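You operate a simulated robot arm through the tools that you are given. There is no shell and no other tool. Be economical: measure what you need, move in short steps, check, and stop when the job is done.

You run a simulated two-armed robot. Do the job below in one go: nothing can be reset, and whatever is moved stays where it is left.

TASK
Take the dosing cup and leave it on top of the grey rail clamp. Fetch the white tape roll and set it on the front of the wash counter. Open the upper small drawer, take the orange-rimmed water trap and put it in the inside of the upper small drawer and shut the drawer again. Take the lid off the bottle of tap water and lay it down on the top of the black case lid. Stack the M tall filter box from the top of the black case lid on top of the L tall filter box. Open the cabinet door marked hoses. Do these in any order. Set down upright: dosing cup, orange-rimmed water trap.

Only the result counts: the job must be done as asked and must still hold three seconds after the hand-in. Knocking over, shifting, dropping, spilling or breaking anything else fails it. Lids that push on must go on centred and level and be pressed home; caps that screw on are set level and turned clockwise until they are tight.

THE ROBOT
Two 6-joint arms with fingered hands on one trunk, on a base that drives. Base frame: it is fixed to the floor where the robot stands at the start and does not move with it; the origin is under the middle of the robot, x ahead of it, y to its left, z up; the surface under the hand at the start is at about z = 80. Units: cm, degrees, N and s.
The left shoulder is at the start at [5, 17, 106.6], the right one opposite. With the tool pointing down near the work surface each hand reaches from about 50 to 78 cm from the robot's upright axis, wherever it stands, measured 20 degrees to its own side. Places, roughly: bottle of tap water [50, -100, 75]; cabinet door marked hoses [-490, -160, 30]; dosing cup [50, 0, 75]; front of the wash counter (106x15 cm) [-230, -270, 88]; grey rail clamp (6x9x5 cm) [50, -40, 80]; inside of the upper small drawer [70, -40, 70]; orange-rimmed water trap (6x6x8 cm) [30, -100, 80]; tall filter box [50, -125, 75]; upper small drawer [60, -40, 70]; white tape roll (6x6x2 cm) [100, 40, 80]. Payload 3.5 kg a hand.
The tool frame of a hand sits at the grasp point between the pads (the TCP): z along the fingers, y along the line on which they close. The tips reach 2.6 cm beyond it. The gripper opens to 13.2 cm. The gripper's body begins 7.3 cm behind the TCP. The gripper is a hand of 3 fingers: y runs from the thumb to the fingers, the wrist lies at [0, 0, -23.4] in the tool frame.
Orientation is told as [roll, pitch, yaw] about the base's x, y, z axes, in that order, counted from this pose: with the fingers straight down and closing along the base's y, the tool's x points along the base's -x, its y along +y and its z along -z.

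THE INTERFACE
- The arms move only by the tool move_arm. It takes "left_series", "right_series" or both (then of equal length, played together; a hand with none holds still); each is a list of rows, each a list of 6 numbers: the shift along the base's x, y, z in units of 150 mm (1.0 is 150 mm), then the turn, a rotation vector about the base's x, y, z in units of 120 degrees (1.0 is 120 degrees). In form: [[dx, dy, dz, ax, ay, az], ...]. A call has 1 to 8 rows; each row is the pose to reach, as a shift and turn from the pose commanded when the call began. A call with a number of a shift or a turn outside -1 to 1 is refused whole. Each row takes 0.2 s and may step no farther than 5 cm and 8.6 degrees from the row before; otherwise, the whole call is refused. A pose out of reach is approached as far as the arm can. The call stops where the force on the tool passes 40 N (or 10 N more than at its start, if that is more) or the arm is blocked; 0.2 s more then pass. In this call time passes only in rows, and 0.2 s behind the last. The reply holds the time, the measured pose of the TCP, the force on the tool along the base axes, the opening and the grip force, in the units named above and with some noise, with the torque about the TCP (base axes, N m) and any sound that the robot's microphone picked up.
- Cameras (640 x 400 px; columns grow to the right, rows downward): "scene" is now at [3.14, -2.81, 165.4]; the picture's right is [-0.37, -0.93, 0.00], its down [-0.71, 0.28, -0.64] and it looks along [0.60, -0.24, -0.77] (base axes); focal length 268 px, centre (320, 200). "left" rides on the left gripper at [-6.2, 0.3, -9.2] in its tool frame; the picture's right is [-0.05, -1.00, 0.00], its down [0.83, -0.04, -0.56] and it looks along [0.55, -0.03, 0.83] (tool axes); focal length 230 px, centre (320, 200). "right" rides on the right gripper at [6.2, 0.3, -9.2] in its tool frame; the picture's right is [-0.05, 1.00, 0.00], its down [-0.83, -0.04, -0.56] and it looks along [-0.56, -0.03, 0.83] (tool axes); focal length 230 px, centre (320, 200). There is no depth. A picture from a camera that has moved, and an enlarged one, comes with that camera's place and axes in the base frame and with its lens.
- get_image(camera): a new picture of that camera. The clock stands still meanwhile.
- move_column(by): slides the trunk up (or, below 0, down) by that many cm; the arms and the scene camera ride with it, the base frame stays. It gives what a move gives, with no picture.
- base_move(legs): drives the robot by 1 to 6 legs, each [ahead, left, turn to the left] in cm, cm and degrees, along the robot's own axes; the way and the turn of a leg run together, so that a leg with both is an arc; at most 150 cm and 180 degrees a leg. The arms and the cameras ride along, it lands a little off, and it stops where it bumps. It gives what a move gives.
- finger_targets(finger1, finger2, thumb_bend, hand): sets how far each is bent, from 0 (flat) to 1 (curled in); at 0.3 the hand is open as for a grip, at 0.7 the pads meet at the TCP. One left out holds its place. A second passes; each finger stops where it meets its share of the squeeze, and holds until it gets a number again. It is the only way to open and close the hand. It gives what a move gives, with no picture; readings hold the bend of each and the force on the fingers (four entries, about 0 where the hand has none), thumb and palm.
- turn_head(pan, tilt): turns the head with the scene camera to pan (to the left, within 86 degrees either way) and tilt (down, from -29 to 69), counted from straight ahead of the robot. It gives what a move gives.
- enlarge(camera, box): a new picture of the part [left, top, right, bottom] of that camera's present view, enlarged. The clock stands still meanwhile.
- sign_off(): hands the job in; it is judged then, once.

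Work in short steps. Places have to be worked out from the pictures, the camera data and where the tool is seen: move nearer, look again, correct. Check each grasp and each placing, and mend what went wrong. You have 186 turns and 158 pictures in all, those below and enlarged ones among them. Open the grippers and draw the arms clear of the work before you hand the job in, unless the task says otherwise; then end with one line.

The tools are called as a command line: name --argument value ..., lists and objects as JSON in quotes. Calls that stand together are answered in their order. move_arm: Moves the arms, as the interface text tells. Its arguments: {"type":"object","properties":{"left_series":{"type":"array","items":{"type":"array","items":{"type":"number"}}},"right_series":{"type":"array","items":{"type":"array","items":{"type":"number"}}}},"required":[]} The other tools are called the same way: move_column (by) slides the trunk up or down; finger_targets (finger1, finger2, thumb_bend, hand) moves the fingers one by one; base_move (legs) drives the base; turn_head (pan, tilt) turns the head that bears the scene camera; get_image (camera) takes a picture; enlarge (camera, box) takes an enlarged picture of a part of a camera's view; sign_off () hands the job in.

At the start:

```text
time: 0.0
left_eef_pos: [63.06, -2.35, 125.16]
left_tool_rot: [0.0, -0.1, 0.0]
left_force: [-0.6, -0.5, -0.5]
left_wrist_torque: [0.01, 0.0, -0.01]
left_opening: 13.19
left_gripper_force: 0.0
left_shape: jaw
left_bend: [0.3, 0.3, 0.3]
left_finger forces: [0.0, 0.1, 0.1, 0.0, 0.1, 0.0]
right_eef_pos: [40.8, -53.14, 120.17]
right_tool_rot: [0.0, -0.1, 0.0]
right_force: [-0.4, 0.5, -0.4]
right_wrist_torque: [0.0, 0.03, -0.01]
right_opening: 13.2
right_gripper_force: 0.1
right_shape: jaw
right_bend: [0.3, 0.3, 0.3]
right_finger forces: [0.0, 0.1, 0.0, 0.0, 0.1, 0.1]
trunk travel left (down, up): [-68.2, 2.8]
robot x, y, heading: [-0.03, -0.02, -0.4]
head pan, tilt: [-21.8, 50.0]
```

scene: 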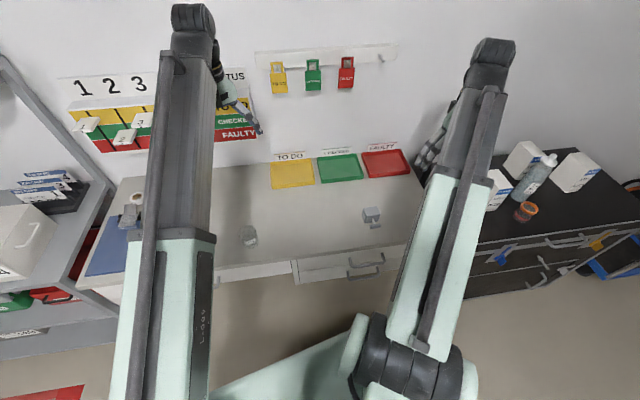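
right: 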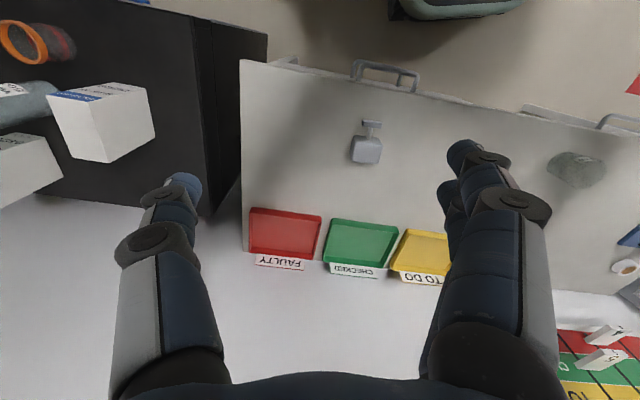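
left: 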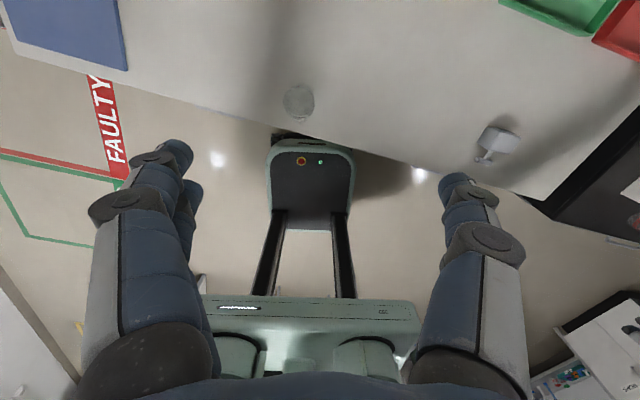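

The arms hide part of the view. I'll enlarge the scene to locate the objects.

enlarge --camera "scene" --box '[400, 120, 640, 300]'

enlarge --camera "scene" --box '[200, 150, 440, 300]'

enlarge --camera "right" --box '[220, 40, 640, 300]'

enlarge --camera "scene" --box '[0, 120, 240, 300]'

```text
2.22 times, centred on (520, 210) of scene
camera zoom: at [3.14, -2.81, 165.4], right [-0.37, -0.93, 0.0], down [-0.71, 0.28, -0.64], along [0.6, -0.24, -0.77], focal length 596 px, centre (-124, 178)
```

zoom: 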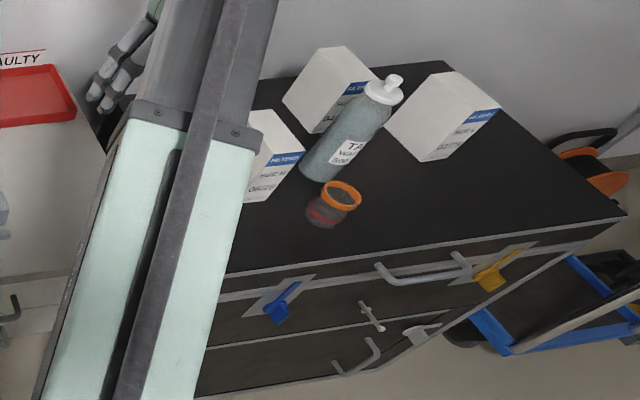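

```text
2.67 times, centred on (320, 225) of scene
camera zoom: at [3.14, -2.81, 165.4], right [-0.37, -0.93, 0.0], down [-0.71, 0.28, -0.64], along [0.6, -0.24, -0.77], focal length 716 px, centre (320, 133)
```

zoom: 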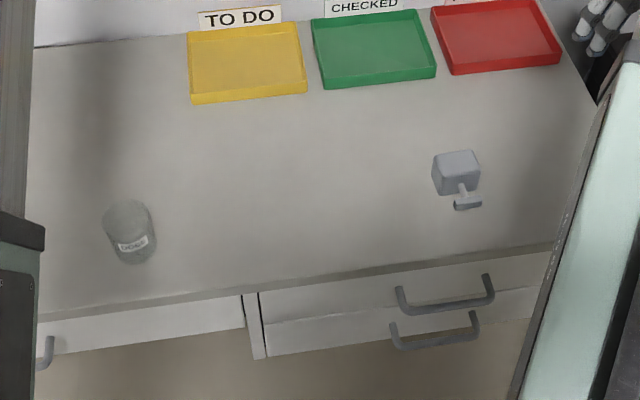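

```text
1.52 times, centred on (430, 170) of right
camera zoom: at [34.55, -52.91, 129.32], right [0.05, 1.0, 0.0], down [0.83, -0.04, 0.56], along [0.56, -0.03, -0.83], focal length 351 px, centre (152, 246)
```

zoom: 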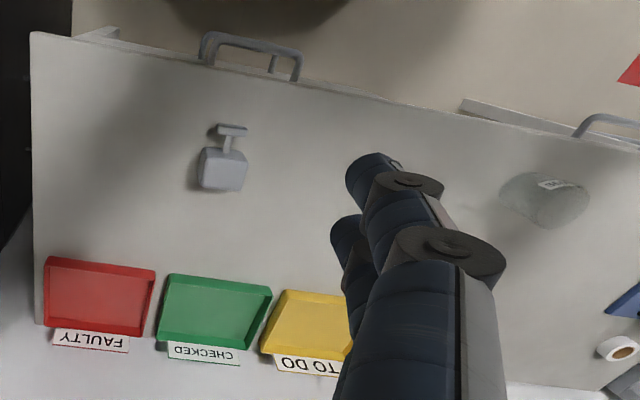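

```text
2.22 times, centred on (120, 210) of scene
camera zoom: at [3.14, -2.81, 165.4], right [-0.37, -0.93, 0.0], down [-0.71, 0.28, -0.64], along [0.6, -0.24, -0.77], focal length 596 px, centre (764, 178)
```

zoom: 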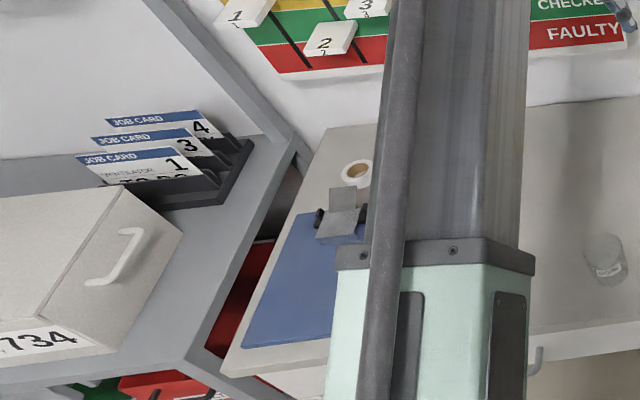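

Both worktops appear yawed about -13° relative to the base. I'll turn the base to face them squarely and look around with the head.

base_move --legs '[[0, 0, -12.6]]'

turn_head --pan 0 --tilt 45

get_image --camera "scene"

get_image --camera "left"

```text
time: 1.2
left_eef_pos: [61.22, -15.95, 125.17]
left_tool_rot: [0.0, -0.2, -12.5]
left_force: [0.6, 0.1, 0.4]
left_wrist_torque: [0.0, 0.0, -0.02]
left_opening: 13.22
left_gripper_force: 0.0
left_shape: jaw
left_bend: [0.3, 0.3, 0.3]
left_finger forces: [0.0, 0.1, 0.0, 0.0, 0.1, 0.0]
right_eef_pos: [28.36, -60.68, 120.23]
right_tool_rot: [0.0, -0.1, -12.5]
right_force: [0.7, -0.1, -0.6]
right_wrist_torque: [0.03, 0.0, 0.01]
right_opening: 13.16
right_gripper_force: 0.2
right_shape: jaw
right_bend: [0.3, 0.3, 0.3]
right_finger forces: [0.0, 0.0, 0.0, 0.0, 0.0, 0.0]
trunk travel left (down, up): [-68.2, 2.8]
robot x, y, heading: [-0.37, -0.19, -12.7]
head pan, tilt: [-21.8, 50.0]
```

```text
time: 2.0
left_eef_pos: [61.09, -15.99, 125.08]
left_tool_rot: [-0.1, -0.2, -12.6]
left_force: [-0.5, -0.3, 0.4]
left_wrist_torque: [0.0, 0.01, -0.02]
left_opening: 13.21
left_gripper_force: 0.1
left_shape: jaw
left_bend: [0.3, 0.3, 0.3]
left_finger forces: [0.0, 0.0, 0.0, 0.1, 0.1, 0.0]
right_eef_pos: [28.28, -60.65, 120.31]
right_tool_rot: [-0.1, 0.0, -12.4]
right_force: [0.1, 0.2, 0.4]
right_wrist_torque: [-0.02, 0.01, 0.01]
right_opening: 13.19
right_gripper_force: 0.1
right_shape: jaw
right_bend: [0.3, 0.3, 0.3]
right_finger forces: [0.1, 0.0, 0.0, 0.0, 0.0, 0.0]
trunk travel left (down, up): [-68.2, 2.8]
robot x, y, heading: [0.01, -0.23, -12.4]
head pan, tilt: [0.0, 45.0]
```

```text
150 pictures are left
camera scene: at [4.02, -0.85, 166.1], right [-0.22, -0.98, 0.0], down [-0.69, 0.15, -0.71], along [0.69, -0.15, -0.71], focal length 268 px, centre (320, 200)
```

scene: 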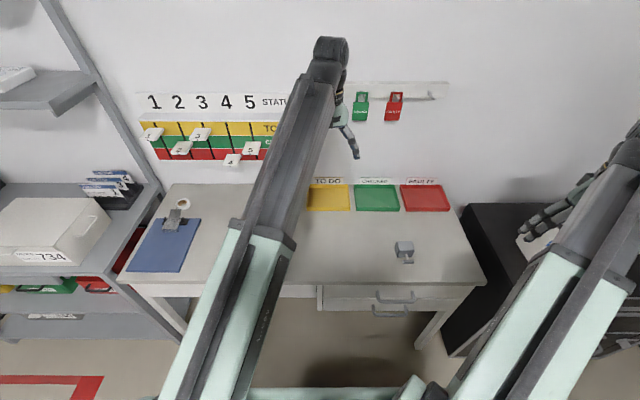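

```text
149 pictures are left
camera left: at [67.2, -17.05, 134.44], right [-0.17, -0.99, 0.0], down [-0.82, 0.14, 0.55], along [-0.55, 0.09, -0.83], focal length 230 px, centre (320, 200)
```

left: 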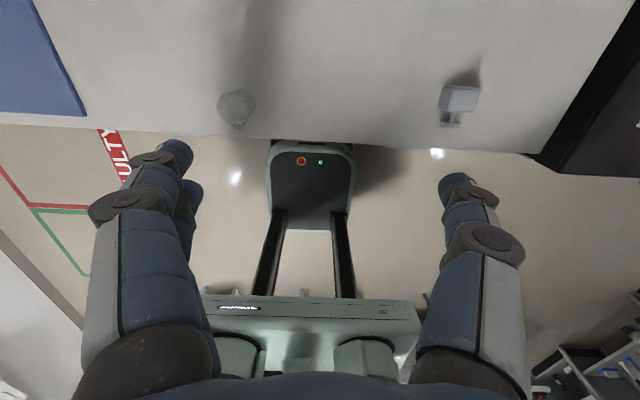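

The base is now square with the table. I'll take a close look at the cup and clamp from the left hand camera.

enlarge --camera "left" --box '[190, 60, 290, 140]'

enlarge --camera "scene" --box '[300, 160, 500, 340]'

```text
5.00 times, centred on (240, 100) of left
camera zoom: at [67.2, -17.05, 134.44], right [-0.17, -0.99, 0.0], down [-0.82, 0.14, 0.55], along [-0.55, 0.09, -0.83], focal length 1150 px, centre (720, 700)
```

zoom: 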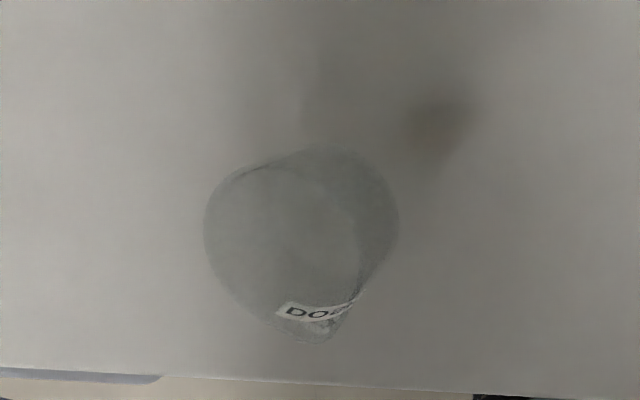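

```text
2.22 times, centred on (400, 250) of scene
camera zoom: at [4.02, -0.85, 166.1], right [-0.22, -0.98, 0.0], down [-0.69, 0.15, -0.71], along [0.69, -0.15, -0.71], focal length 596 px, centre (142, 89)
```

zoom: 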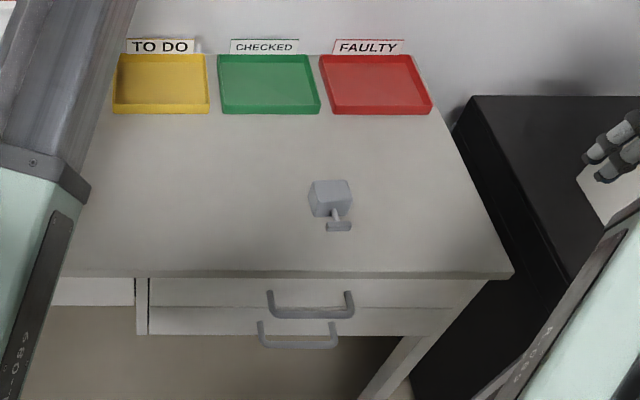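

Cup is near [60.2, 1.6], about 6.5 cm wide. I'll shift the left hand over it, then lower the column part of the way.

move_arm --left_series '[[0, 0.3, 0, 0, 0, 0], [0, 0.6, 0, 0, 0, 0], [-0.03, 0.9, 0, 0, 0, 0], [-0.06, 1.0, -0.2, 0, 0, 0], [-0.06, 1.0, -0.5, 0, 0, 0], [-0.06, 1.0, -0.8, 0, 0, 0], [-0.06, 1.0, -1.0, 0, 0, 0]]'

get_image --camera "left"

```text
time: 3.6
left_eef_pos: [60.28, -0.84, 109.86]
left_tool_rot: [0.0, -0.1, -12.5]
left_force: [0.3, -0.2, 0.1]
left_wrist_torque: [0.02, -0.03, -0.01]
left_opening: 13.18
left_gripper_force: 0.2
left_shape: jaw
left_bend: [0.3, 0.3, 0.3]
left_finger forces: [0.1, 0.1, 0.0, 0.0, 0.1, 0.1]
left hand out of reach, approached as far as the arm can: row 1, 2, 3
right_eef_pos: [28.21, -60.71, 120.27]
right_tool_rot: [-0.1, -0.1, -12.6]
right_force: [0.0, -0.2, -0.7]
right_wrist_torque: [0.02, -0.02, 0.01]
right_opening: 13.2
right_gripper_force: 0.0
right_shape: jaw
right_bend: [0.3, 0.3, 0.3]
right_finger forces: [0.0, 0.0, 0.1, 0.0, 0.1, 0.0]
trunk travel left (down, up): [-68.2, 2.8]
robot x, y, heading: [-0.12, -0.22, -12.2]
head pan, tilt: [0.0, 45.0]
```

```text
146 pictures are left
camera left: at [66.33, -1.93, 119.22], right [-0.17, -0.99, 0.0], down [-0.82, 0.14, 0.55], along [-0.55, 0.09, -0.83], focal length 230 px, centre (320, 200)
```

left: 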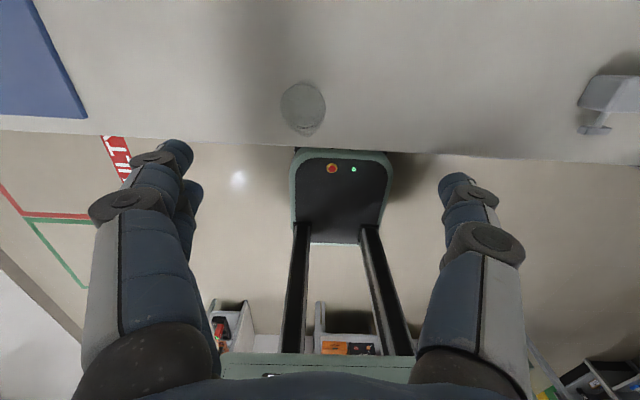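

The cup is at about [59.8, 1.4]. I'll centre over it and descend to z≈95.

move_arm --left_series '[[-0.03, 0.15, 0, 0, 0, 0], [-0.03, 0.15, -0.33, 0, 0, 0], [-0.03, 0.15, -0.66, 0, 0, 0], [-0.03, 0.15, -0.93, 0, 0, 0]]'

get_image --camera "left"

```text
time: 4.6
left_eef_pos: [59.93, 1.25, 95.94]
left_tool_rot: [0.0, -0.1, -12.5]
left_force: [-0.9, -0.2, -0.8]
left_wrist_torque: [0.02, 0.0, 0.0]
left_opening: 13.19
left_gripper_force: 0.1
left_shape: jaw
left_bend: [0.3, 0.3, 0.3]
left_finger forces: [0.1, 0.0, 0.0, 0.0, 0.0, 0.1]
right_eef_pos: [28.34, -60.75, 120.15]
right_tool_rot: [-0.1, 0.1, -12.5]
right_force: [0.0, 0.2, 0.5]
right_wrist_torque: [0.0, 0.01, 0.01]
right_opening: 13.16
right_gripper_force: 0.1
right_shape: jaw
right_bend: [0.3, 0.3, 0.3]
right_finger forces: [0.1, 0.1, 0.0, 0.0, 0.0, 0.0]
trunk travel left (down, up): [-68.2, 2.8]
robot x, y, heading: [0.34, -0.29, -12.6]
head pan, tilt: [0.0, 45.0]
```

```text
145 pictures are left
camera left: at [65.95, 0.12, 105.26], right [-0.17, -0.99, 0.0], down [-0.82, 0.14, 0.55], along [-0.55, 0.09, -0.83], focal length 230 px, centre (320, 200)
```

left: 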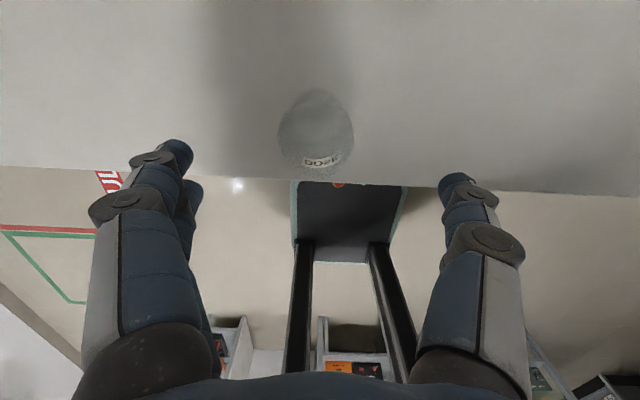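

The cup sits between the fingers. I'll descend to z≈84 and close gently.

move_arm --left_series '[[-0.02, 0.01, -0.3, 0, 0, 0], [-0.02, 0.01, -0.6, 0, 0, 0], [-0.02, 0.01, -0.8, 0, 0, 0]]'

get_image --camera "left"

```text
time: 5.4
left_eef_pos: [59.48, 1.59, 84.03]
left_tool_rot: [0.0, 0.0, -12.5]
left_force: [0.5, -0.1, -0.6]
left_wrist_torque: [0.01, -0.01, 0.03]
left_opening: 13.19
left_gripper_force: 0.1
left_shape: jaw
left_bend: [0.3, 0.3, 0.3]
left_finger forces: [0.0, 0.0, 0.0, 0.0, 0.0, 0.0]
right_eef_pos: [28.29, -60.68, 120.15]
right_tool_rot: [-0.1, 0.0, -12.5]
right_force: [0.4, -0.4, 0.0]
right_wrist_torque: [-0.01, -0.02, -0.01]
right_opening: 13.19
right_gripper_force: 0.0
right_shape: jaw
right_bend: [0.3, 0.3, 0.3]
right_finger forces: [0.1, 0.0, 0.1, 0.0, 0.0, 0.0]
trunk travel left (down, up): [-68.2, 2.8]
robot x, y, heading: [0.08, 0.04, -12.4]
head pan, tilt: [0.0, 45.0]
```

```text
144 pictures are left
camera left: at [65.56, 0.48, 93.33], right [-0.17, -0.99, 0.0], down [-0.82, 0.14, 0.55], along [-0.55, 0.09, -0.83], focal length 230 px, centre (320, 200)
```

left: 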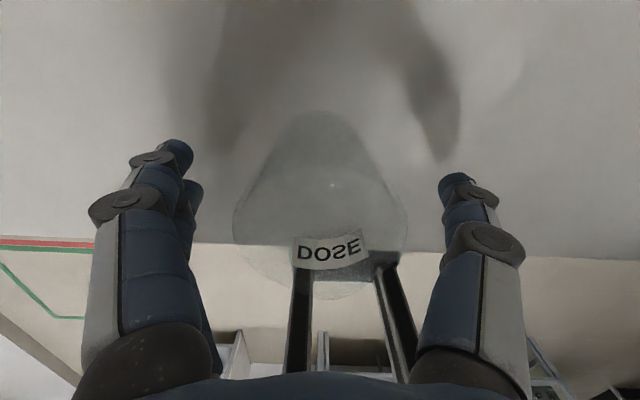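

I'll nudge slightly forward and close the hand on the cup.

move_arm --left_series '[[0.04, -0.01, 0, 0, 0, 0]]'

finger_targets --hand "left" --finger1 0.62 --finger2 0.62 --thumb_bend 0.62

get_image --camera "left"

```text
time: 5.8
left_eef_pos: [60.06, 1.33, 84.22]
left_tool_rot: [0.0, 0.0, -12.4]
left_force: [0.9, 0.3, -0.1]
left_wrist_torque: [0.0, -0.03, -0.01]
left_opening: 13.2
left_gripper_force: 0.1
left_shape: jaw
left_bend: [0.3, 0.3, 0.3]
left_finger forces: [0.0, 0.0, 0.0, 0.0, 0.0, 0.0]
right_eef_pos: [28.33, -60.65, 120.25]
right_tool_rot: [-0.2, -0.1, -12.5]
right_force: [-0.2, 0.0, 0.7]
right_wrist_torque: [-0.01, -0.02, 0.04]
right_opening: 13.18
right_gripper_force: 0.0
right_shape: jaw
right_bend: [0.3, 0.3, 0.3]
right_finger forces: [0.0, 0.1, 0.1, 0.0, 0.1, 0.1]
trunk travel left (down, up): [-68.2, 2.8]
robot x, y, heading: [0.16, 0.11, -12.5]
head pan, tilt: [0.0, 45.0]
```

```text
time: 6.8
left_eef_pos: [60.21, 1.41, 84.16]
left_tool_rot: [0.1, -0.1, -12.5]
left_force: [0.2, 0.2, -0.3]
left_wrist_torque: [0.03, 0.0, 0.0]
left_opening: 5.17
left_gripper_force: 9.5
left_shape: fingers
left_bend: [0.56, 0.55, 0.57]
left_finger forces: [4.6, 5.2, 0.0, 0.0, 10.0, 0.0]
right_eef_pos: [28.24, -60.75, 120.28]
right_tool_rot: [-0.2, 0.1, -12.5]
right_force: [0.0, 0.1, -0.5]
right_wrist_torque: [-0.01, 0.0, 0.01]
right_opening: 13.19
right_gripper_force: 0.0
right_shape: jaw
right_bend: [0.3, 0.3, 0.3]
right_finger forces: [0.0, 0.0, 0.0, 0.0, 0.0, 0.1]
trunk travel left (down, up): [-68.2, 2.8]
robot x, y, heading: [0.08, 0.11, -12.5]
head pan, tilt: [0.0, 45.0]
```

```text
143 pictures are left
camera left: at [66.17, 0.29, 93.45], right [-0.17, -0.99, 0.0], down [-0.82, 0.14, 0.55], along [-0.55, 0.09, -0.83], focal length 230 px, centre (320, 200)
```

left: 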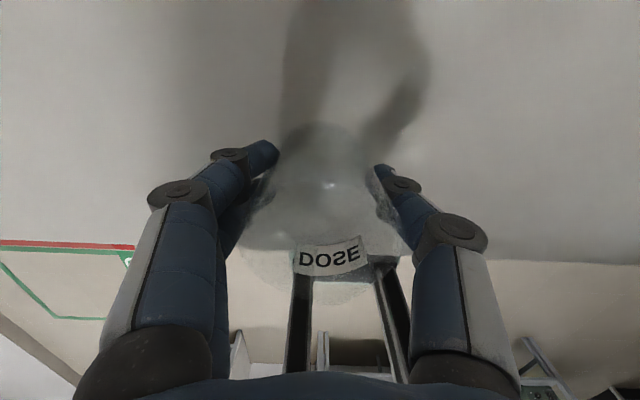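

Cup is gripped. I'll lift it and slide the base 45 cm right to bring it over the clamp.

move_arm --left_series '[[0, 0, 0.2, 0, 0, 0], [0, 0, 0.5, 0, 0, 0], [0, 0, 0.8, 0, 0, 0], [0, 0, 1.0, 0, 0, 0]]'

base_move --legs '[[0, -45, 0]]'

get_image --camera "left"

get_image --camera "scene"

```text
time: 7.8
left_eef_pos: [60.11, 1.44, 99.34]
left_tool_rot: [0.0, 0.0, -12.5]
left_force: [0.0, 0.5, 0.0]
left_wrist_torque: [0.01, -0.02, 0.0]
left_opening: 5.17
left_gripper_force: 9.8
left_shape: fingers
left_bend: [0.56, 0.55, 0.57]
left_finger forces: [4.8, 5.2, 0.0, 0.0, 10.0, 0.0]
right_eef_pos: [28.33, -60.74, 120.22]
right_tool_rot: [0.0, -0.1, -12.5]
right_force: [0.1, -0.1, 0.6]
right_wrist_torque: [0.01, -0.03, -0.03]
right_opening: 13.2
right_gripper_force: 0.0
right_shape: jaw
right_bend: [0.3, 0.3, 0.3]
right_finger forces: [0.0, 0.0, 0.0, 0.0, 0.1, 0.0]
trunk travel left (down, up): [-68.2, 2.8]
robot x, y, heading: [-0.61, -0.02, -12.6]
head pan, tilt: [0.0, 45.0]
```

```text
time: 10.6
left_eef_pos: [50.36, -42.87, 99.21]
left_tool_rot: [0.0, -0.2, -13.0]
left_force: [0.7, -0.1, -0.7]
left_wrist_torque: [0.0, 0.02, 0.0]
left_opening: 5.18
left_gripper_force: 9.7
left_shape: fingers
left_bend: [0.56, 0.55, 0.57]
left_finger forces: [4.9, 5.2, 0.0, 0.1, 9.8, 0.1]
right_eef_pos: [17.86, -104.82, 120.37]
right_tool_rot: [0.0, 0.1, -12.9]
right_force: [0.4, -0.2, -1.1]
right_wrist_torque: [-0.02, 0.04, 0.01]
right_opening: 13.15
right_gripper_force: 0.1
right_shape: jaw
right_bend: [0.3, 0.3, 0.3]
right_finger forces: [0.1, 0.1, 0.0, 0.0, 0.0, 0.0]
trunk travel left (down, up): [-68.2, 2.8]
robot x, y, heading: [-9.61, -43.52, -13.2]
head pan, tilt: [0.0, 45.0]
```

```text
142 pictures are left
camera left: at [56.31, -44.06, 108.55], right [-0.17, -0.98, 0.0], down [-0.82, 0.14, 0.55], along [-0.55, 0.1, -0.83], focal length 230 px, centre (320, 200)
```

left: 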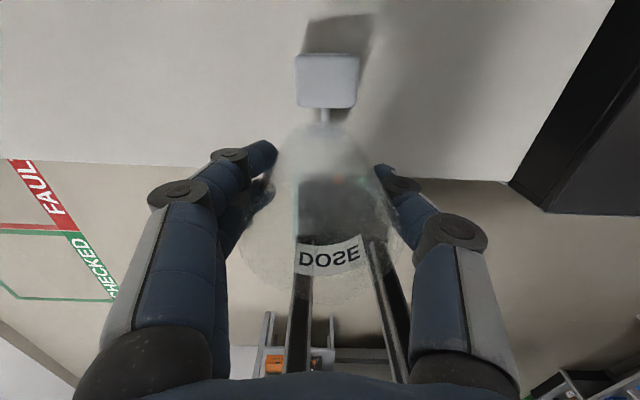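

```text
141 pictures are left
camera scene: at [-5.9, -44.75, 166.1], right [-0.22, -0.97, 0.0], down [-0.69, 0.16, -0.71], along [0.69, -0.16, -0.71], focal length 268 px, centre (320, 200)
```

scene: 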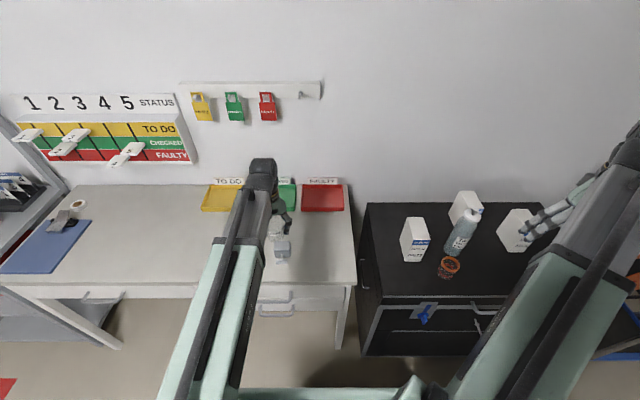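

Clamp top centre is about [53.6, -44.1]. I'll move over it and lower partway, then check.

move_arm --left_series '[[0.19, -0.08, 0, 0, 0, 0], [0.19, -0.08, -0.25, 0, 0, 0], [0.19, -0.08, -0.45, 0, 0, 0]]'

get_image --camera "left"

enlarge --camera "scene" --box '[230, 170, 340, 290]'

```text
time: 11.3
left_eef_pos: [53.33, -44.26, 92.4]
left_tool_rot: [0.1, -0.1, -13.0]
left_force: [-0.2, -0.1, -0.1]
left_wrist_torque: [0.04, 0.03, 0.0]
left_opening: 5.17
left_gripper_force: 10.3
left_shape: fingers
left_bend: [0.56, 0.55, 0.57]
left_finger forces: [4.8, 5.4, 0.0, 0.0, 9.8, 0.0]
right_eef_pos: [17.82, -104.71, 120.24]
right_tool_rot: [-0.2, 0.0, -13.1]
right_force: [-0.1, -0.1, 0.3]
right_wrist_torque: [0.02, 0.02, 0.01]
right_opening: 13.21
right_gripper_force: 0.1
right_shape: jaw
right_bend: [0.3, 0.3, 0.3]
right_finger forces: [0.0, 0.0, 0.0, 0.1, 0.1, 0.0]
trunk travel left (down, up): [-68.2, 2.8]
robot x, y, heading: [-9.71, -43.48, -12.9]
head pan, tilt: [0.0, 45.0]
```

```text
140 pictures are left
camera left: at [59.29, -45.42, 101.69], right [-0.17, -0.98, 0.0], down [-0.82, 0.14, 0.55], along [-0.55, 0.1, -0.83], focal length 230 px, centre (320, 200)
```

left: 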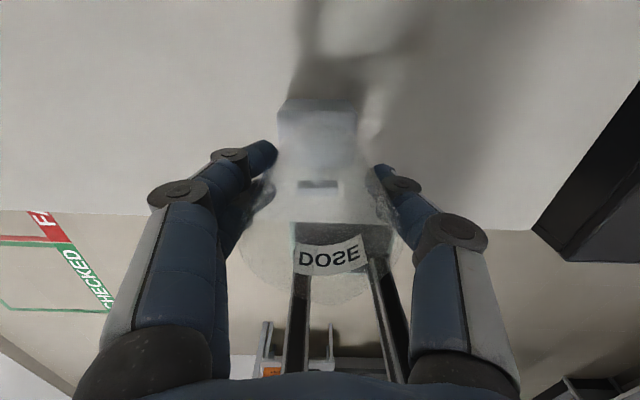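

```text
3.33 times, centred on (285, 230) of scene
camera zoom: at [-5.84, -44.66, 166.1], right [-0.22, -0.97, 0.0], down [-0.69, 0.16, -0.71], along [0.69, -0.16, -0.71], focal length 895 px, centre (437, 100)
```

zoom: 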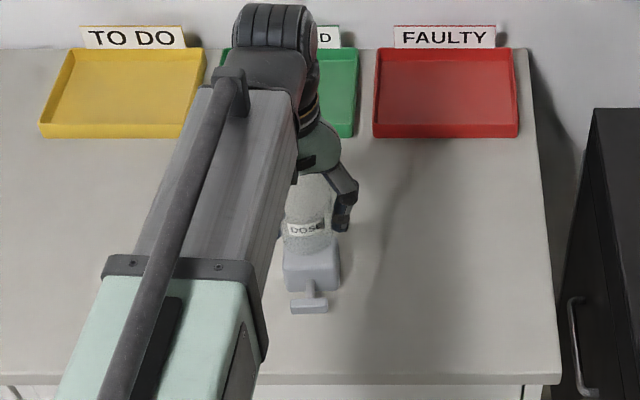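

Laterally aligned, slightly too far forward. I'll shift back 0.4 cm and lower in small steps to feel contact.

move_arm --left_series '[[-0.025, 0.006, -0.08, 0, 0, 0], [-0.025, 0.006, -0.14, 0, 0, 0], [-0.025, 0.006, -0.17, 0, 0, 0], [-0.025, 0.006, -0.19, 0, 0, 0]]'

enlarge --camera "scene" --box '[250, 200, 320, 270]'

```text
time: 12.3
left_eef_pos: [52.75, -43.89, 89.71]
left_tool_rot: [0.0, -0.1, -13.0]
left_force: [1.1, 0.3, 0.3]
left_wrist_torque: [0.0, 0.0, -0.01]
left_opening: 5.14
left_gripper_force: 9.8
left_shape: fingers
left_bend: [0.56, 0.55, 0.57]
left_finger forces: [4.8, 5.4, 0.1, 0.0, 9.8, 0.0]
right_eef_pos: [17.87, -104.74, 120.13]
right_tool_rot: [0.0, 0.0, -13.1]
right_force: [0.0, -0.1, 0.6]
right_wrist_torque: [0.01, 0.02, -0.03]
right_opening: 13.2
right_gripper_force: 0.0
right_shape: jaw
right_bend: [0.3, 0.3, 0.3]
right_finger forces: [0.0, 0.1, 0.1, 0.0, 0.0, 0.1]
trunk travel left (down, up): [-68.2, 2.8]
robot x, y, heading: [-10.0, -44.1, -13.2]
head pan, tilt: [0.0, 45.0]
```

```text
5.71 times, centred on (285, 235) of scene
camera zoom: at [-5.88, -44.63, 166.1], right [-0.22, -0.97, 0.0], down [-0.69, 0.16, -0.71], along [0.69, -0.16, -0.71], focal length 1534 px, centre (520, 0)
```

zoom: 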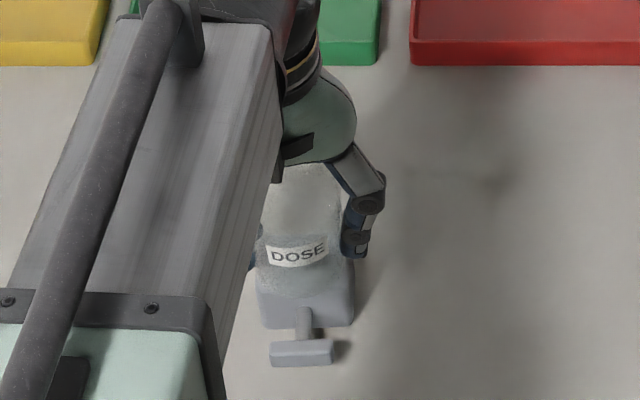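

No contact yet. I'll continue down in 2 mm steps.

move_arm --left_series '[[0, 0, -0.015, 0, 0, 0], [0, 0, -0.03, 0, 0, 0], [0, 0, -0.045, 0, 0, 0]]'

get_image --camera "left"

```text
time: 13.2
left_eef_pos: [52.79, -43.94, 89.03]
left_tool_rot: [0.0, -0.3, -13.0]
left_force: [-0.1, 0.0, 6.8]
left_wrist_torque: [-0.03, 0.04, 0.0]
left_opening: 5.14
left_gripper_force: 10.5
left_shape: fingers
left_bend: [0.56, 0.55, 0.58]
left_finger forces: [5.4, 5.8, 0.0, 0.1, 10.3, 0.0]
right_eef_pos: [17.8, -104.69, 120.23]
right_tool_rot: [-0.1, -0.1, -12.9]
right_force: [0.3, -0.2, 0.1]
right_wrist_torque: [0.0, 0.0, 0.02]
right_opening: 13.2
right_gripper_force: 0.1
right_shape: jaw
right_bend: [0.3, 0.3, 0.3]
right_finger forces: [0.0, 0.0, 0.1, 0.0, 0.0, 0.0]
trunk travel left (down, up): [-68.2, 2.8]
robot x, y, heading: [-10.01, -43.84, -12.9]
head pan, tilt: [0.0, 45.0]
```

```text
137 pictures are left
camera left: at [58.81, -45.12, 98.35], right [-0.17, -0.98, 0.0], down [-0.82, 0.14, 0.55], along [-0.54, 0.1, -0.83], focal length 230 px, centre (320, 200)
```

left: 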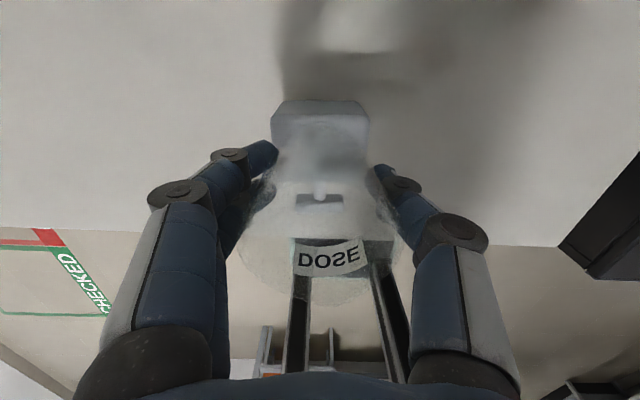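

Contact at the expected height. I'll release.

finger_targets --hand "left" --finger1 0.3 --finger2 0.3 --thumb_bend 0.3

move_arm --left_series '[[0, 0, 0.2, 0, 0, 0], [0, 0, 0.5, 0, 0, 0], [0, 0, 0.8, 0, 0, 0], [0, 0, 1.0, 0, 0, 0]]'

get_image --camera "left"

enlarge --camera "scene" --box '[360, 160, 560, 340]'

```text
time: 14.2
left_eef_pos: [52.68, -44.0, 89.04]
left_tool_rot: [0.0, -0.1, -13.0]
left_force: [-0.3, 0.9, -0.6]
left_wrist_torque: [0.0, 0.0, -0.02]
left_opening: 13.37
left_gripper_force: 0.1
left_shape: fingers
left_bend: [0.3, 0.3, 0.3]
left_finger forces: [0.1, 0.1, 0.1, 0.0, 0.0, 0.0]
right_eef_pos: [17.83, -104.65, 120.25]
right_tool_rot: [-0.1, 0.0, -13.0]
right_force: [0.4, -0.2, -0.5]
right_wrist_torque: [0.01, 0.02, 0.0]
right_opening: 13.17
right_gripper_force: 0.2
right_shape: jaw
right_bend: [0.3, 0.3, 0.3]
right_finger forces: [0.0, 0.1, 0.0, 0.1, 0.0, 0.0]
trunk travel left (down, up): [-68.2, 2.8]
robot x, y, heading: [-9.99, -43.98, -12.9]
head pan, tilt: [0.0, 45.0]
```

```text
time: 15.2
left_eef_pos: [52.84, -43.97, 103.82]
left_tool_rot: [-0.1, -0.1, -13.0]
left_force: [0.2, 0.6, 0.3]
left_wrist_torque: [0.01, -0.01, 0.01]
left_opening: 13.4
left_gripper_force: 0.1
left_shape: fingers
left_bend: [0.3, 0.3, 0.3]
left_finger forces: [0.1, 0.0, 0.0, 0.1, 0.0, 0.0]
right_eef_pos: [17.88, -104.71, 120.2]
right_tool_rot: [-0.1, -0.2, -13.0]
right_force: [-0.3, 0.5, 0.5]
right_wrist_torque: [-0.01, 0.0, -0.02]
right_opening: 13.18
right_gripper_force: 0.0
right_shape: jaw
right_bend: [0.3, 0.3, 0.3]
right_finger forces: [0.1, 0.0, 0.0, 0.1, 0.0, 0.0]
trunk travel left (down, up): [-68.2, 2.8]
robot x, y, heading: [-10.0, -43.76, -12.9]
head pan, tilt: [0.0, 45.0]
```

```text
136 pictures are left
camera left: at [58.84, -45.07, 113.14], right [-0.17, -0.98, 0.0], down [-0.82, 0.14, 0.55], along [-0.55, 0.1, -0.83], focal length 230 px, centre (320, 200)
```

left: 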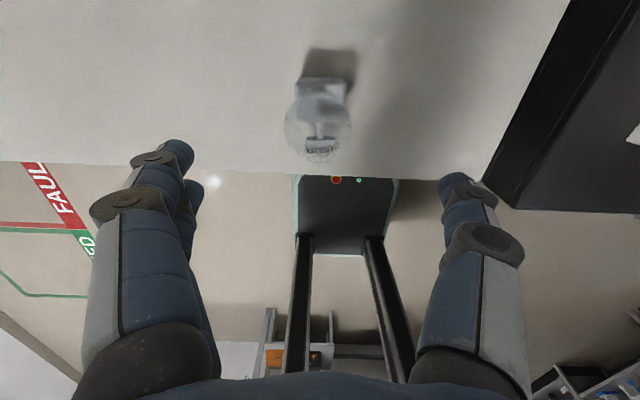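

```text
2.22 times, centred on (460, 250) of scene
camera zoom: at [-5.9, -44.63, 166.1], right [-0.22, -0.97, 0.0], down [-0.69, 0.16, -0.71], along [0.69, -0.16, -0.71], focal length 596 px, centre (9, 89)
```

zoom: 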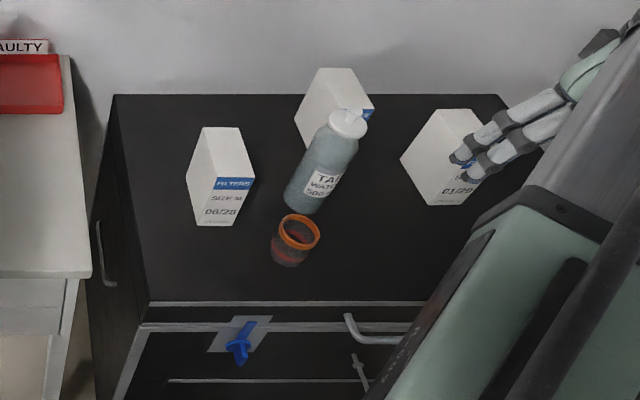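

The cup stands on the clamp. Next is the trap: I'll slide right 10 cm and bring the right hand over it.

base_move --legs '[[0, -10, 0]]'

move_arm --right_series '[[0.25, 0.2, 0, 0, 0, 0], [0.5, 0.4, 0, 0, 0, 0], [0.75, 0.6, 0, 0, 0, 0], [1.0, 0.8, 0, 0, 0, 0]]'

get_image --camera "right"

```text
time: 16.3
left_eef_pos: [50.47, -53.81, 103.85]
left_tool_rot: [0.1, -0.1, -12.9]
left_force: [0.3, -0.2, 0.4]
left_wrist_torque: [0.02, 0.0, -0.03]
left_opening: 13.37
left_gripper_force: 0.1
left_shape: fingers
left_bend: [0.3, 0.3, 0.3]
left_finger forces: [0.0, 0.1, 0.0, 0.0, 0.0, 0.1]
right_eef_pos: [15.56, -114.84, 120.09]
right_tool_rot: [0.0, 0.0, -12.8]
right_force: [0.0, -0.9, -0.5]
right_wrist_torque: [0.03, -0.04, -0.02]
right_opening: 13.19
right_gripper_force: 0.1
right_shape: jaw
right_bend: [0.3, 0.3, 0.3]
right_finger forces: [0.1, 0.1, 0.0, 0.1, 0.1, 0.1]
trunk travel left (down, up): [-68.2, 2.8]
robot x, y, heading: [-12.25, -53.78, -12.9]
head pan, tilt: [0.0, 45.0]
```

```text
time: 17.3
left_eef_pos: [50.45, -53.7, 103.8]
left_tool_rot: [0.0, -0.1, -13.0]
left_force: [-0.1, -0.8, 0.1]
left_wrist_torque: [-0.03, -0.01, 0.04]
left_opening: 13.41
left_gripper_force: 0.0
left_shape: fingers
left_bend: [0.3, 0.3, 0.3]
left_finger forces: [0.0, 0.0, 0.0, 0.0, 0.0, 0.1]
right_eef_pos: [30.55, -102.51, 120.1]
right_tool_rot: [0.0, -0.1, -13.0]
right_force: [-0.6, 1.1, 0.0]
right_wrist_torque: [-0.01, 0.01, -0.01]
right_opening: 13.2
right_gripper_force: 0.0
right_shape: jaw
right_bend: [0.3, 0.3, 0.3]
right_finger forces: [0.0, 0.0, 0.1, 0.0, 0.0, 0.0]
trunk travel left (down, up): [-68.2, 2.8]
robot x, y, heading: [-12.44, -53.74, -12.6]
head pan, tilt: [0.0, 45.0]
```

```text
134 pictures are left
camera right: at [24.62, -100.91, 129.23], right [0.27, 0.96, 0.0], down [0.8, -0.23, 0.56], along [0.53, -0.15, -0.83], focal length 230 px, centre (320, 200)
```

right: 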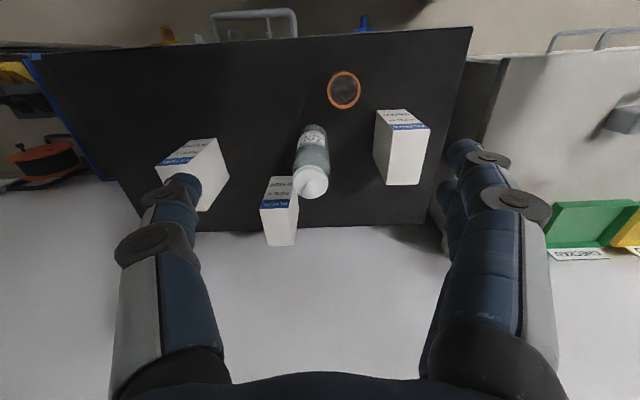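

Trap centre is about [32.1, -98.3], with its rim at z≈84. I'll centre over it and descend in stages.

move_arm --right_series '[[0.1, 0.28, 0, 0, 0, 0], [0.1, 0.28, -0.33, 0, 0, 0], [0.1, 0.28, -0.66, 0, 0, 0], [0.1, 0.28, -0.99, 0, 0, 0]]'

get_image --camera "right"

```text
time: 18.3
left_eef_pos: [50.53, -53.71, 103.77]
left_tool_rot: [0.0, -0.1, -12.8]
left_force: [0.5, -0.5, 0.2]
left_wrist_torque: [0.03, 0.01, -0.01]
left_opening: 13.44
left_gripper_force: 0.1
left_shape: fingers
left_bend: [0.3, 0.3, 0.3]
left_finger forces: [0.0, 0.1, 0.0, 0.0, 0.1, 0.0]
right_eef_pos: [32.21, -98.49, 105.35]
right_tool_rot: [-0.1, -0.2, -12.9]
right_force: [-1.0, 0.3, 0.0]
right_wrist_torque: [0.03, 0.03, -0.03]
right_opening: 13.2
right_gripper_force: 0.1
right_shape: jaw
right_bend: [0.3, 0.3, 0.3]
right_finger forces: [0.0, 0.0, 0.1, 0.1, 0.1, 0.0]
trunk travel left (down, up): [-68.2, 2.8]
robot x, y, heading: [-12.1, -53.49, -13.0]
head pan, tilt: [0.0, 45.0]
```

```text
133 pictures are left
camera right: at [26.2, -96.88, 114.49], right [0.27, 0.96, 0.0], down [0.8, -0.23, 0.56], along [0.53, -0.15, -0.83], focal length 230 px, centre (320, 200)
```

right: 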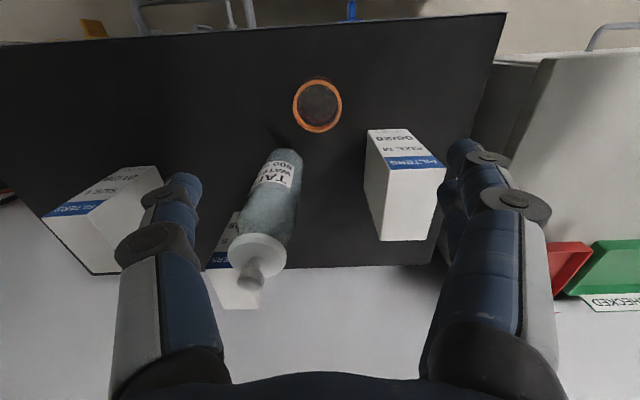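

Well centred and clear of the M box. I'll descend to z≈80.5.

move_arm --right_series '[[-0.015, -0.01, -0.33, 0, 0, 0], [-0.015, -0.01, -0.66, 0, 0, 0], [-0.015, -0.01, -0.99, 0, 0, 0]]'

move_arm --right_series '[[0, 0, -0.25, 0, 0, 0], [0, 0, -0.5, 0, 0, 0], [0, 0, -0.66, 0, 0, 0]]'

get_image --camera "right"

```text
time: 19.1
left_eef_pos: [50.63, -53.7, 103.69]
left_tool_rot: [0.0, -0.2, -12.8]
left_force: [-0.1, 0.8, -0.4]
left_wrist_torque: [0.0, -0.02, 0.02]
left_opening: 13.4
left_gripper_force: 0.0
left_shape: fingers
left_bend: [0.3, 0.3, 0.3]
left_finger forces: [0.0, 0.0, 0.0, 0.0, 0.1, 0.0]
right_eef_pos: [31.92, -98.61, 90.56]
right_tool_rot: [-0.1, 0.0, -12.9]
right_force: [-0.4, -0.3, -0.5]
right_wrist_torque: [-0.02, 0.01, -0.01]
right_opening: 13.19
right_gripper_force: 0.1
right_shape: jaw
right_bend: [0.3, 0.3, 0.3]
right_finger forces: [0.0, 0.0, 0.0, 0.1, 0.1, 0.1]
trunk travel left (down, up): [-68.2, 2.8]
robot x, y, heading: [-12.3, -53.67, -12.9]
head pan, tilt: [0.0, 45.0]
```

```text
time: 19.9
left_eef_pos: [50.47, -53.68, 104.01]
left_tool_rot: [0.0, -0.1, -12.9]
left_force: [-0.3, -0.5, -0.3]
left_wrist_torque: [0.02, 0.01, -0.02]
left_opening: 13.4
left_gripper_force: 0.1
left_shape: fingers
left_bend: [0.3, 0.3, 0.3]
left_finger forces: [0.1, 0.0, 0.0, 0.0, 0.0, 0.0]
right_eef_pos: [31.83, -98.76, 82.21]
right_tool_rot: [-0.3, -0.4, -12.9]
right_force: [-5.0, 1.3, 21.4]
right_wrist_torque: [0.51, 0.03, 0.21]
right_opening: 13.21
right_gripper_force: 0.1
right_shape: jaw
right_bend: [0.29, 0.29, 0.3]
right_finger forces: [7.3, 6.6, 0.0, 0.0, 7.4, 0.0]
trunk travel left (down, up): [-68.2, 2.8]
robot x, y, heading: [-12.13, -53.67, -12.7]
head pan, tilt: [0.0, 45.0]
stopped in row 3 (right hand): the force on the tool passed its limit at 65 N (the readings are from after the stop); the commanded pose is now the measured one
```

```text
132 pictures are left
camera right: at [25.85, -97.03, 91.35], right [0.27, 0.96, 0.0], down [0.8, -0.22, 0.56], along [0.54, -0.16, -0.83], focal length 230 px, centre (320, 200)
```

right: 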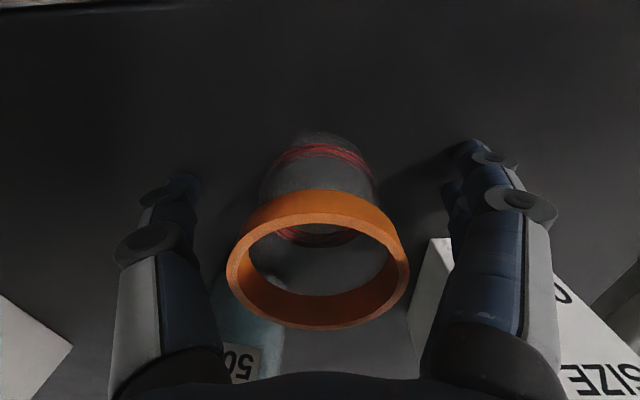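

The fingertips touched the case top, so its surface is at about z 79.6. I'll raise slightly and close on the trap.

move_arm --right_series '[[0, 0, 0.04, 0, 0, 0]]'

finger_targets --hand "right" --finger1 0.62 --finger2 0.62 --thumb_bend 0.62

get_image --camera "right"

```text
time: 20.3
left_eef_pos: [50.59, -53.75, 103.69]
left_tool_rot: [0.0, 0.0, -13.0]
left_force: [0.0, 0.3, 0.9]
left_wrist_torque: [0.0, -0.03, 0.01]
left_opening: 13.39
left_gripper_force: 0.0
left_shape: fingers
left_bend: [0.3, 0.3, 0.3]
left_finger forces: [0.0, 0.0, 0.0, 0.1, 0.0, 0.0]
right_eef_pos: [31.93, -98.81, 82.56]
right_tool_rot: [-0.2, -0.3, -12.9]
right_force: [-0.7, 0.7, -0.1]
right_wrist_torque: [0.0, -0.01, 0.0]
right_opening: 13.21
right_gripper_force: 0.1
right_shape: jaw
right_bend: [0.29, 0.29, 0.3]
right_finger forces: [0.1, 0.1, 0.1, 0.1, 0.0, 0.0]
trunk travel left (down, up): [-68.2, 2.8]
robot x, y, heading: [-12.22, -53.58, -13.0]
head pan, tilt: [0.0, 45.0]
```

```text
time: 20.8
left_eef_pos: [50.48, -53.43, 103.95]
left_tool_rot: [-0.1, -0.1, -12.9]
left_force: [0.6, 0.2, 1.0]
left_wrist_torque: [-0.03, 0.0, 0.0]
left_opening: 13.4
left_gripper_force: 0.1
left_shape: fingers
left_bend: [0.3, 0.3, 0.3]
left_finger forces: [0.1, 0.0, 0.0, 0.0, 0.0, 0.1]
right_eef_pos: [32.14, -98.36, 83.19]
right_tool_rot: [0.0, -0.7, -12.8]
right_force: [-2.5, 8.2, 27.8]
right_wrist_torque: [1.09, 0.1, 0.03]
right_opening: 4.88
right_gripper_force: 19.5
right_shape: fingers
right_bend: [0.58, 0.58, 0.6]
right_finger forces: [19.7, 10.8, 0.1, 0.1, 9.1, 0.1]
trunk travel left (down, up): [-68.2, 2.8]
robot x, y, heading: [-11.96, -53.36, -12.7]
head pan, tilt: [0.0, 45.0]
stopped (right hand): the force on the tool passed its limit at 44 N (the readings are from after the stop); the commanded pose is now the measured one
```

```text
131 pictures are left
camera right: at [26.03, -96.79, 92.21], right [0.27, 0.96, 0.0], down [0.79, -0.23, 0.56], along [0.54, -0.15, -0.83], focal length 230 px, centre (320, 200)
```

right: 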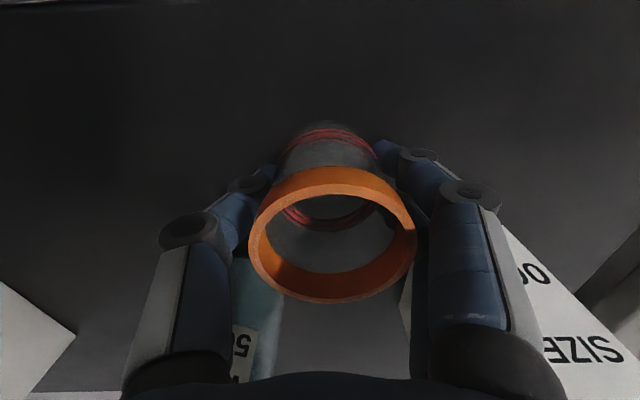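

The fingertips pressed on the case while curling. I'll reopen, raise about 1 cm and regrip.

finger_targets --hand "right" --finger1 0.45 --finger2 0.45 --thumb_bend 0.45

move_arm --right_series '[[0, 0, 0.07, 0, 0, 0]]'

finger_targets --hand "right" --finger1 0.65 --finger2 0.65 --thumb_bend 0.65

get_image --camera "right"

```text
time: 21.5
left_eef_pos: [50.5, -53.72, 103.8]
left_tool_rot: [0.0, -0.1, -13.0]
left_force: [-0.1, 0.5, -0.6]
left_wrist_torque: [0.02, 0.0, 0.01]
left_opening: 13.41
left_gripper_force: 0.0
left_shape: fingers
left_bend: [0.3, 0.3, 0.3]
left_finger forces: [0.0, 0.1, 0.0, 0.0, 0.0, 0.1]
right_eef_pos: [32.05, -98.9, 83.33]
right_tool_rot: [-0.3, -0.8, -12.9]
right_force: [-5.5, -2.4, 23.6]
right_wrist_torque: [0.96, 0.25, 0.25]
right_opening: 7.67
right_gripper_force: 11.3
right_shape: fingers
right_bend: [0.54, 0.45, 0.45]
right_finger forces: [23.4, 0.1, 0.1, 0.0, 0.0, 0.0]
trunk travel left (down, up): [-68.2, 2.8]
robot x, y, heading: [-12.02, -53.64, -13.2]
head pan, tilt: [0.0, 45.0]
stopped (right hand): the force on the tool passed its limit at 41 N (the readings are from after the stop); the commanded pose is now the measured one
```

```text
time: 21.9
left_eef_pos: [50.59, -53.64, 103.79]
left_tool_rot: [0.0, -0.1, -12.8]
left_force: [-0.4, 0.3, 0.1]
left_wrist_torque: [-0.01, -0.01, 0.02]
left_opening: 13.41
left_gripper_force: 0.0
left_shape: fingers
left_bend: [0.3, 0.3, 0.3]
left_finger forces: [0.0, 0.0, 0.0, 0.0, 0.1, 0.1]
right_eef_pos: [32.12, -98.65, 83.85]
right_tool_rot: [-0.1, -0.6, -13.0]
right_force: [0.6, -0.1, 0.2]
right_wrist_torque: [0.0, -0.03, 0.02]
right_opening: 8.41
right_gripper_force: 0.0
right_shape: fingers
right_bend: [0.45, 0.45, 0.45]
right_finger forces: [0.0, 0.1, 0.0, 0.0, 0.0, 0.1]
trunk travel left (down, up): [-68.2, 2.8]
robot x, y, heading: [-11.97, -53.66, -13.1]
head pan, tilt: [0.0, 45.0]
```

```text
time: 22.9
left_eef_pos: [50.57, -53.73, 103.85]
left_tool_rot: [0.0, 0.0, -12.9]
left_force: [0.0, -0.1, 0.8]
left_wrist_torque: [0.0, 0.0, -0.01]
left_opening: 13.37
left_gripper_force: 0.1
left_shape: fingers
left_bend: [0.3, 0.3, 0.3]
left_finger forces: [0.0, 0.0, 0.0, 0.0, 0.1, 0.0]
right_eef_pos: [32.2, -98.78, 84.0]
right_tool_rot: [-0.1, -0.7, -12.9]
right_force: [0.4, 0.1, -0.1]
right_wrist_torque: [0.01, 0.01, 0.01]
right_opening: 4.69
right_gripper_force: 10.9
right_shape: fingers
right_bend: [0.57, 0.58, 0.6]
right_finger forces: [6.3, 4.7, 0.0, 0.1, 10.8, 0.1]
trunk travel left (down, up): [-68.2, 2.8]
robot x, y, heading: [-12.26, -53.81, -13.0]
head pan, tilt: [0.0, 45.0]
```

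```text
130 pictures are left
camera right: at [26.08, -97.1, 93.05], right [0.27, 0.96, 0.0], down [0.79, -0.23, 0.56], along [0.54, -0.16, -0.83], focal length 230 px, centre (320, 200)
```

right: 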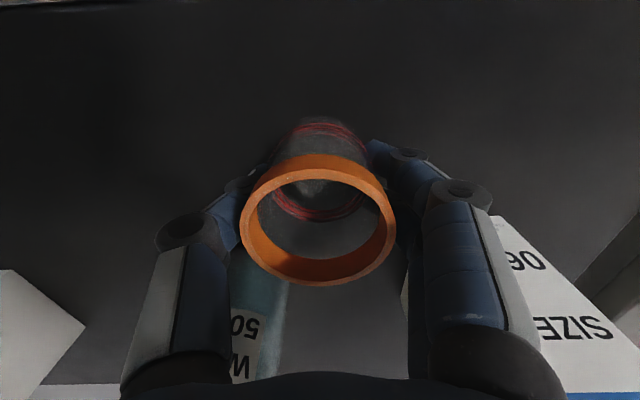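

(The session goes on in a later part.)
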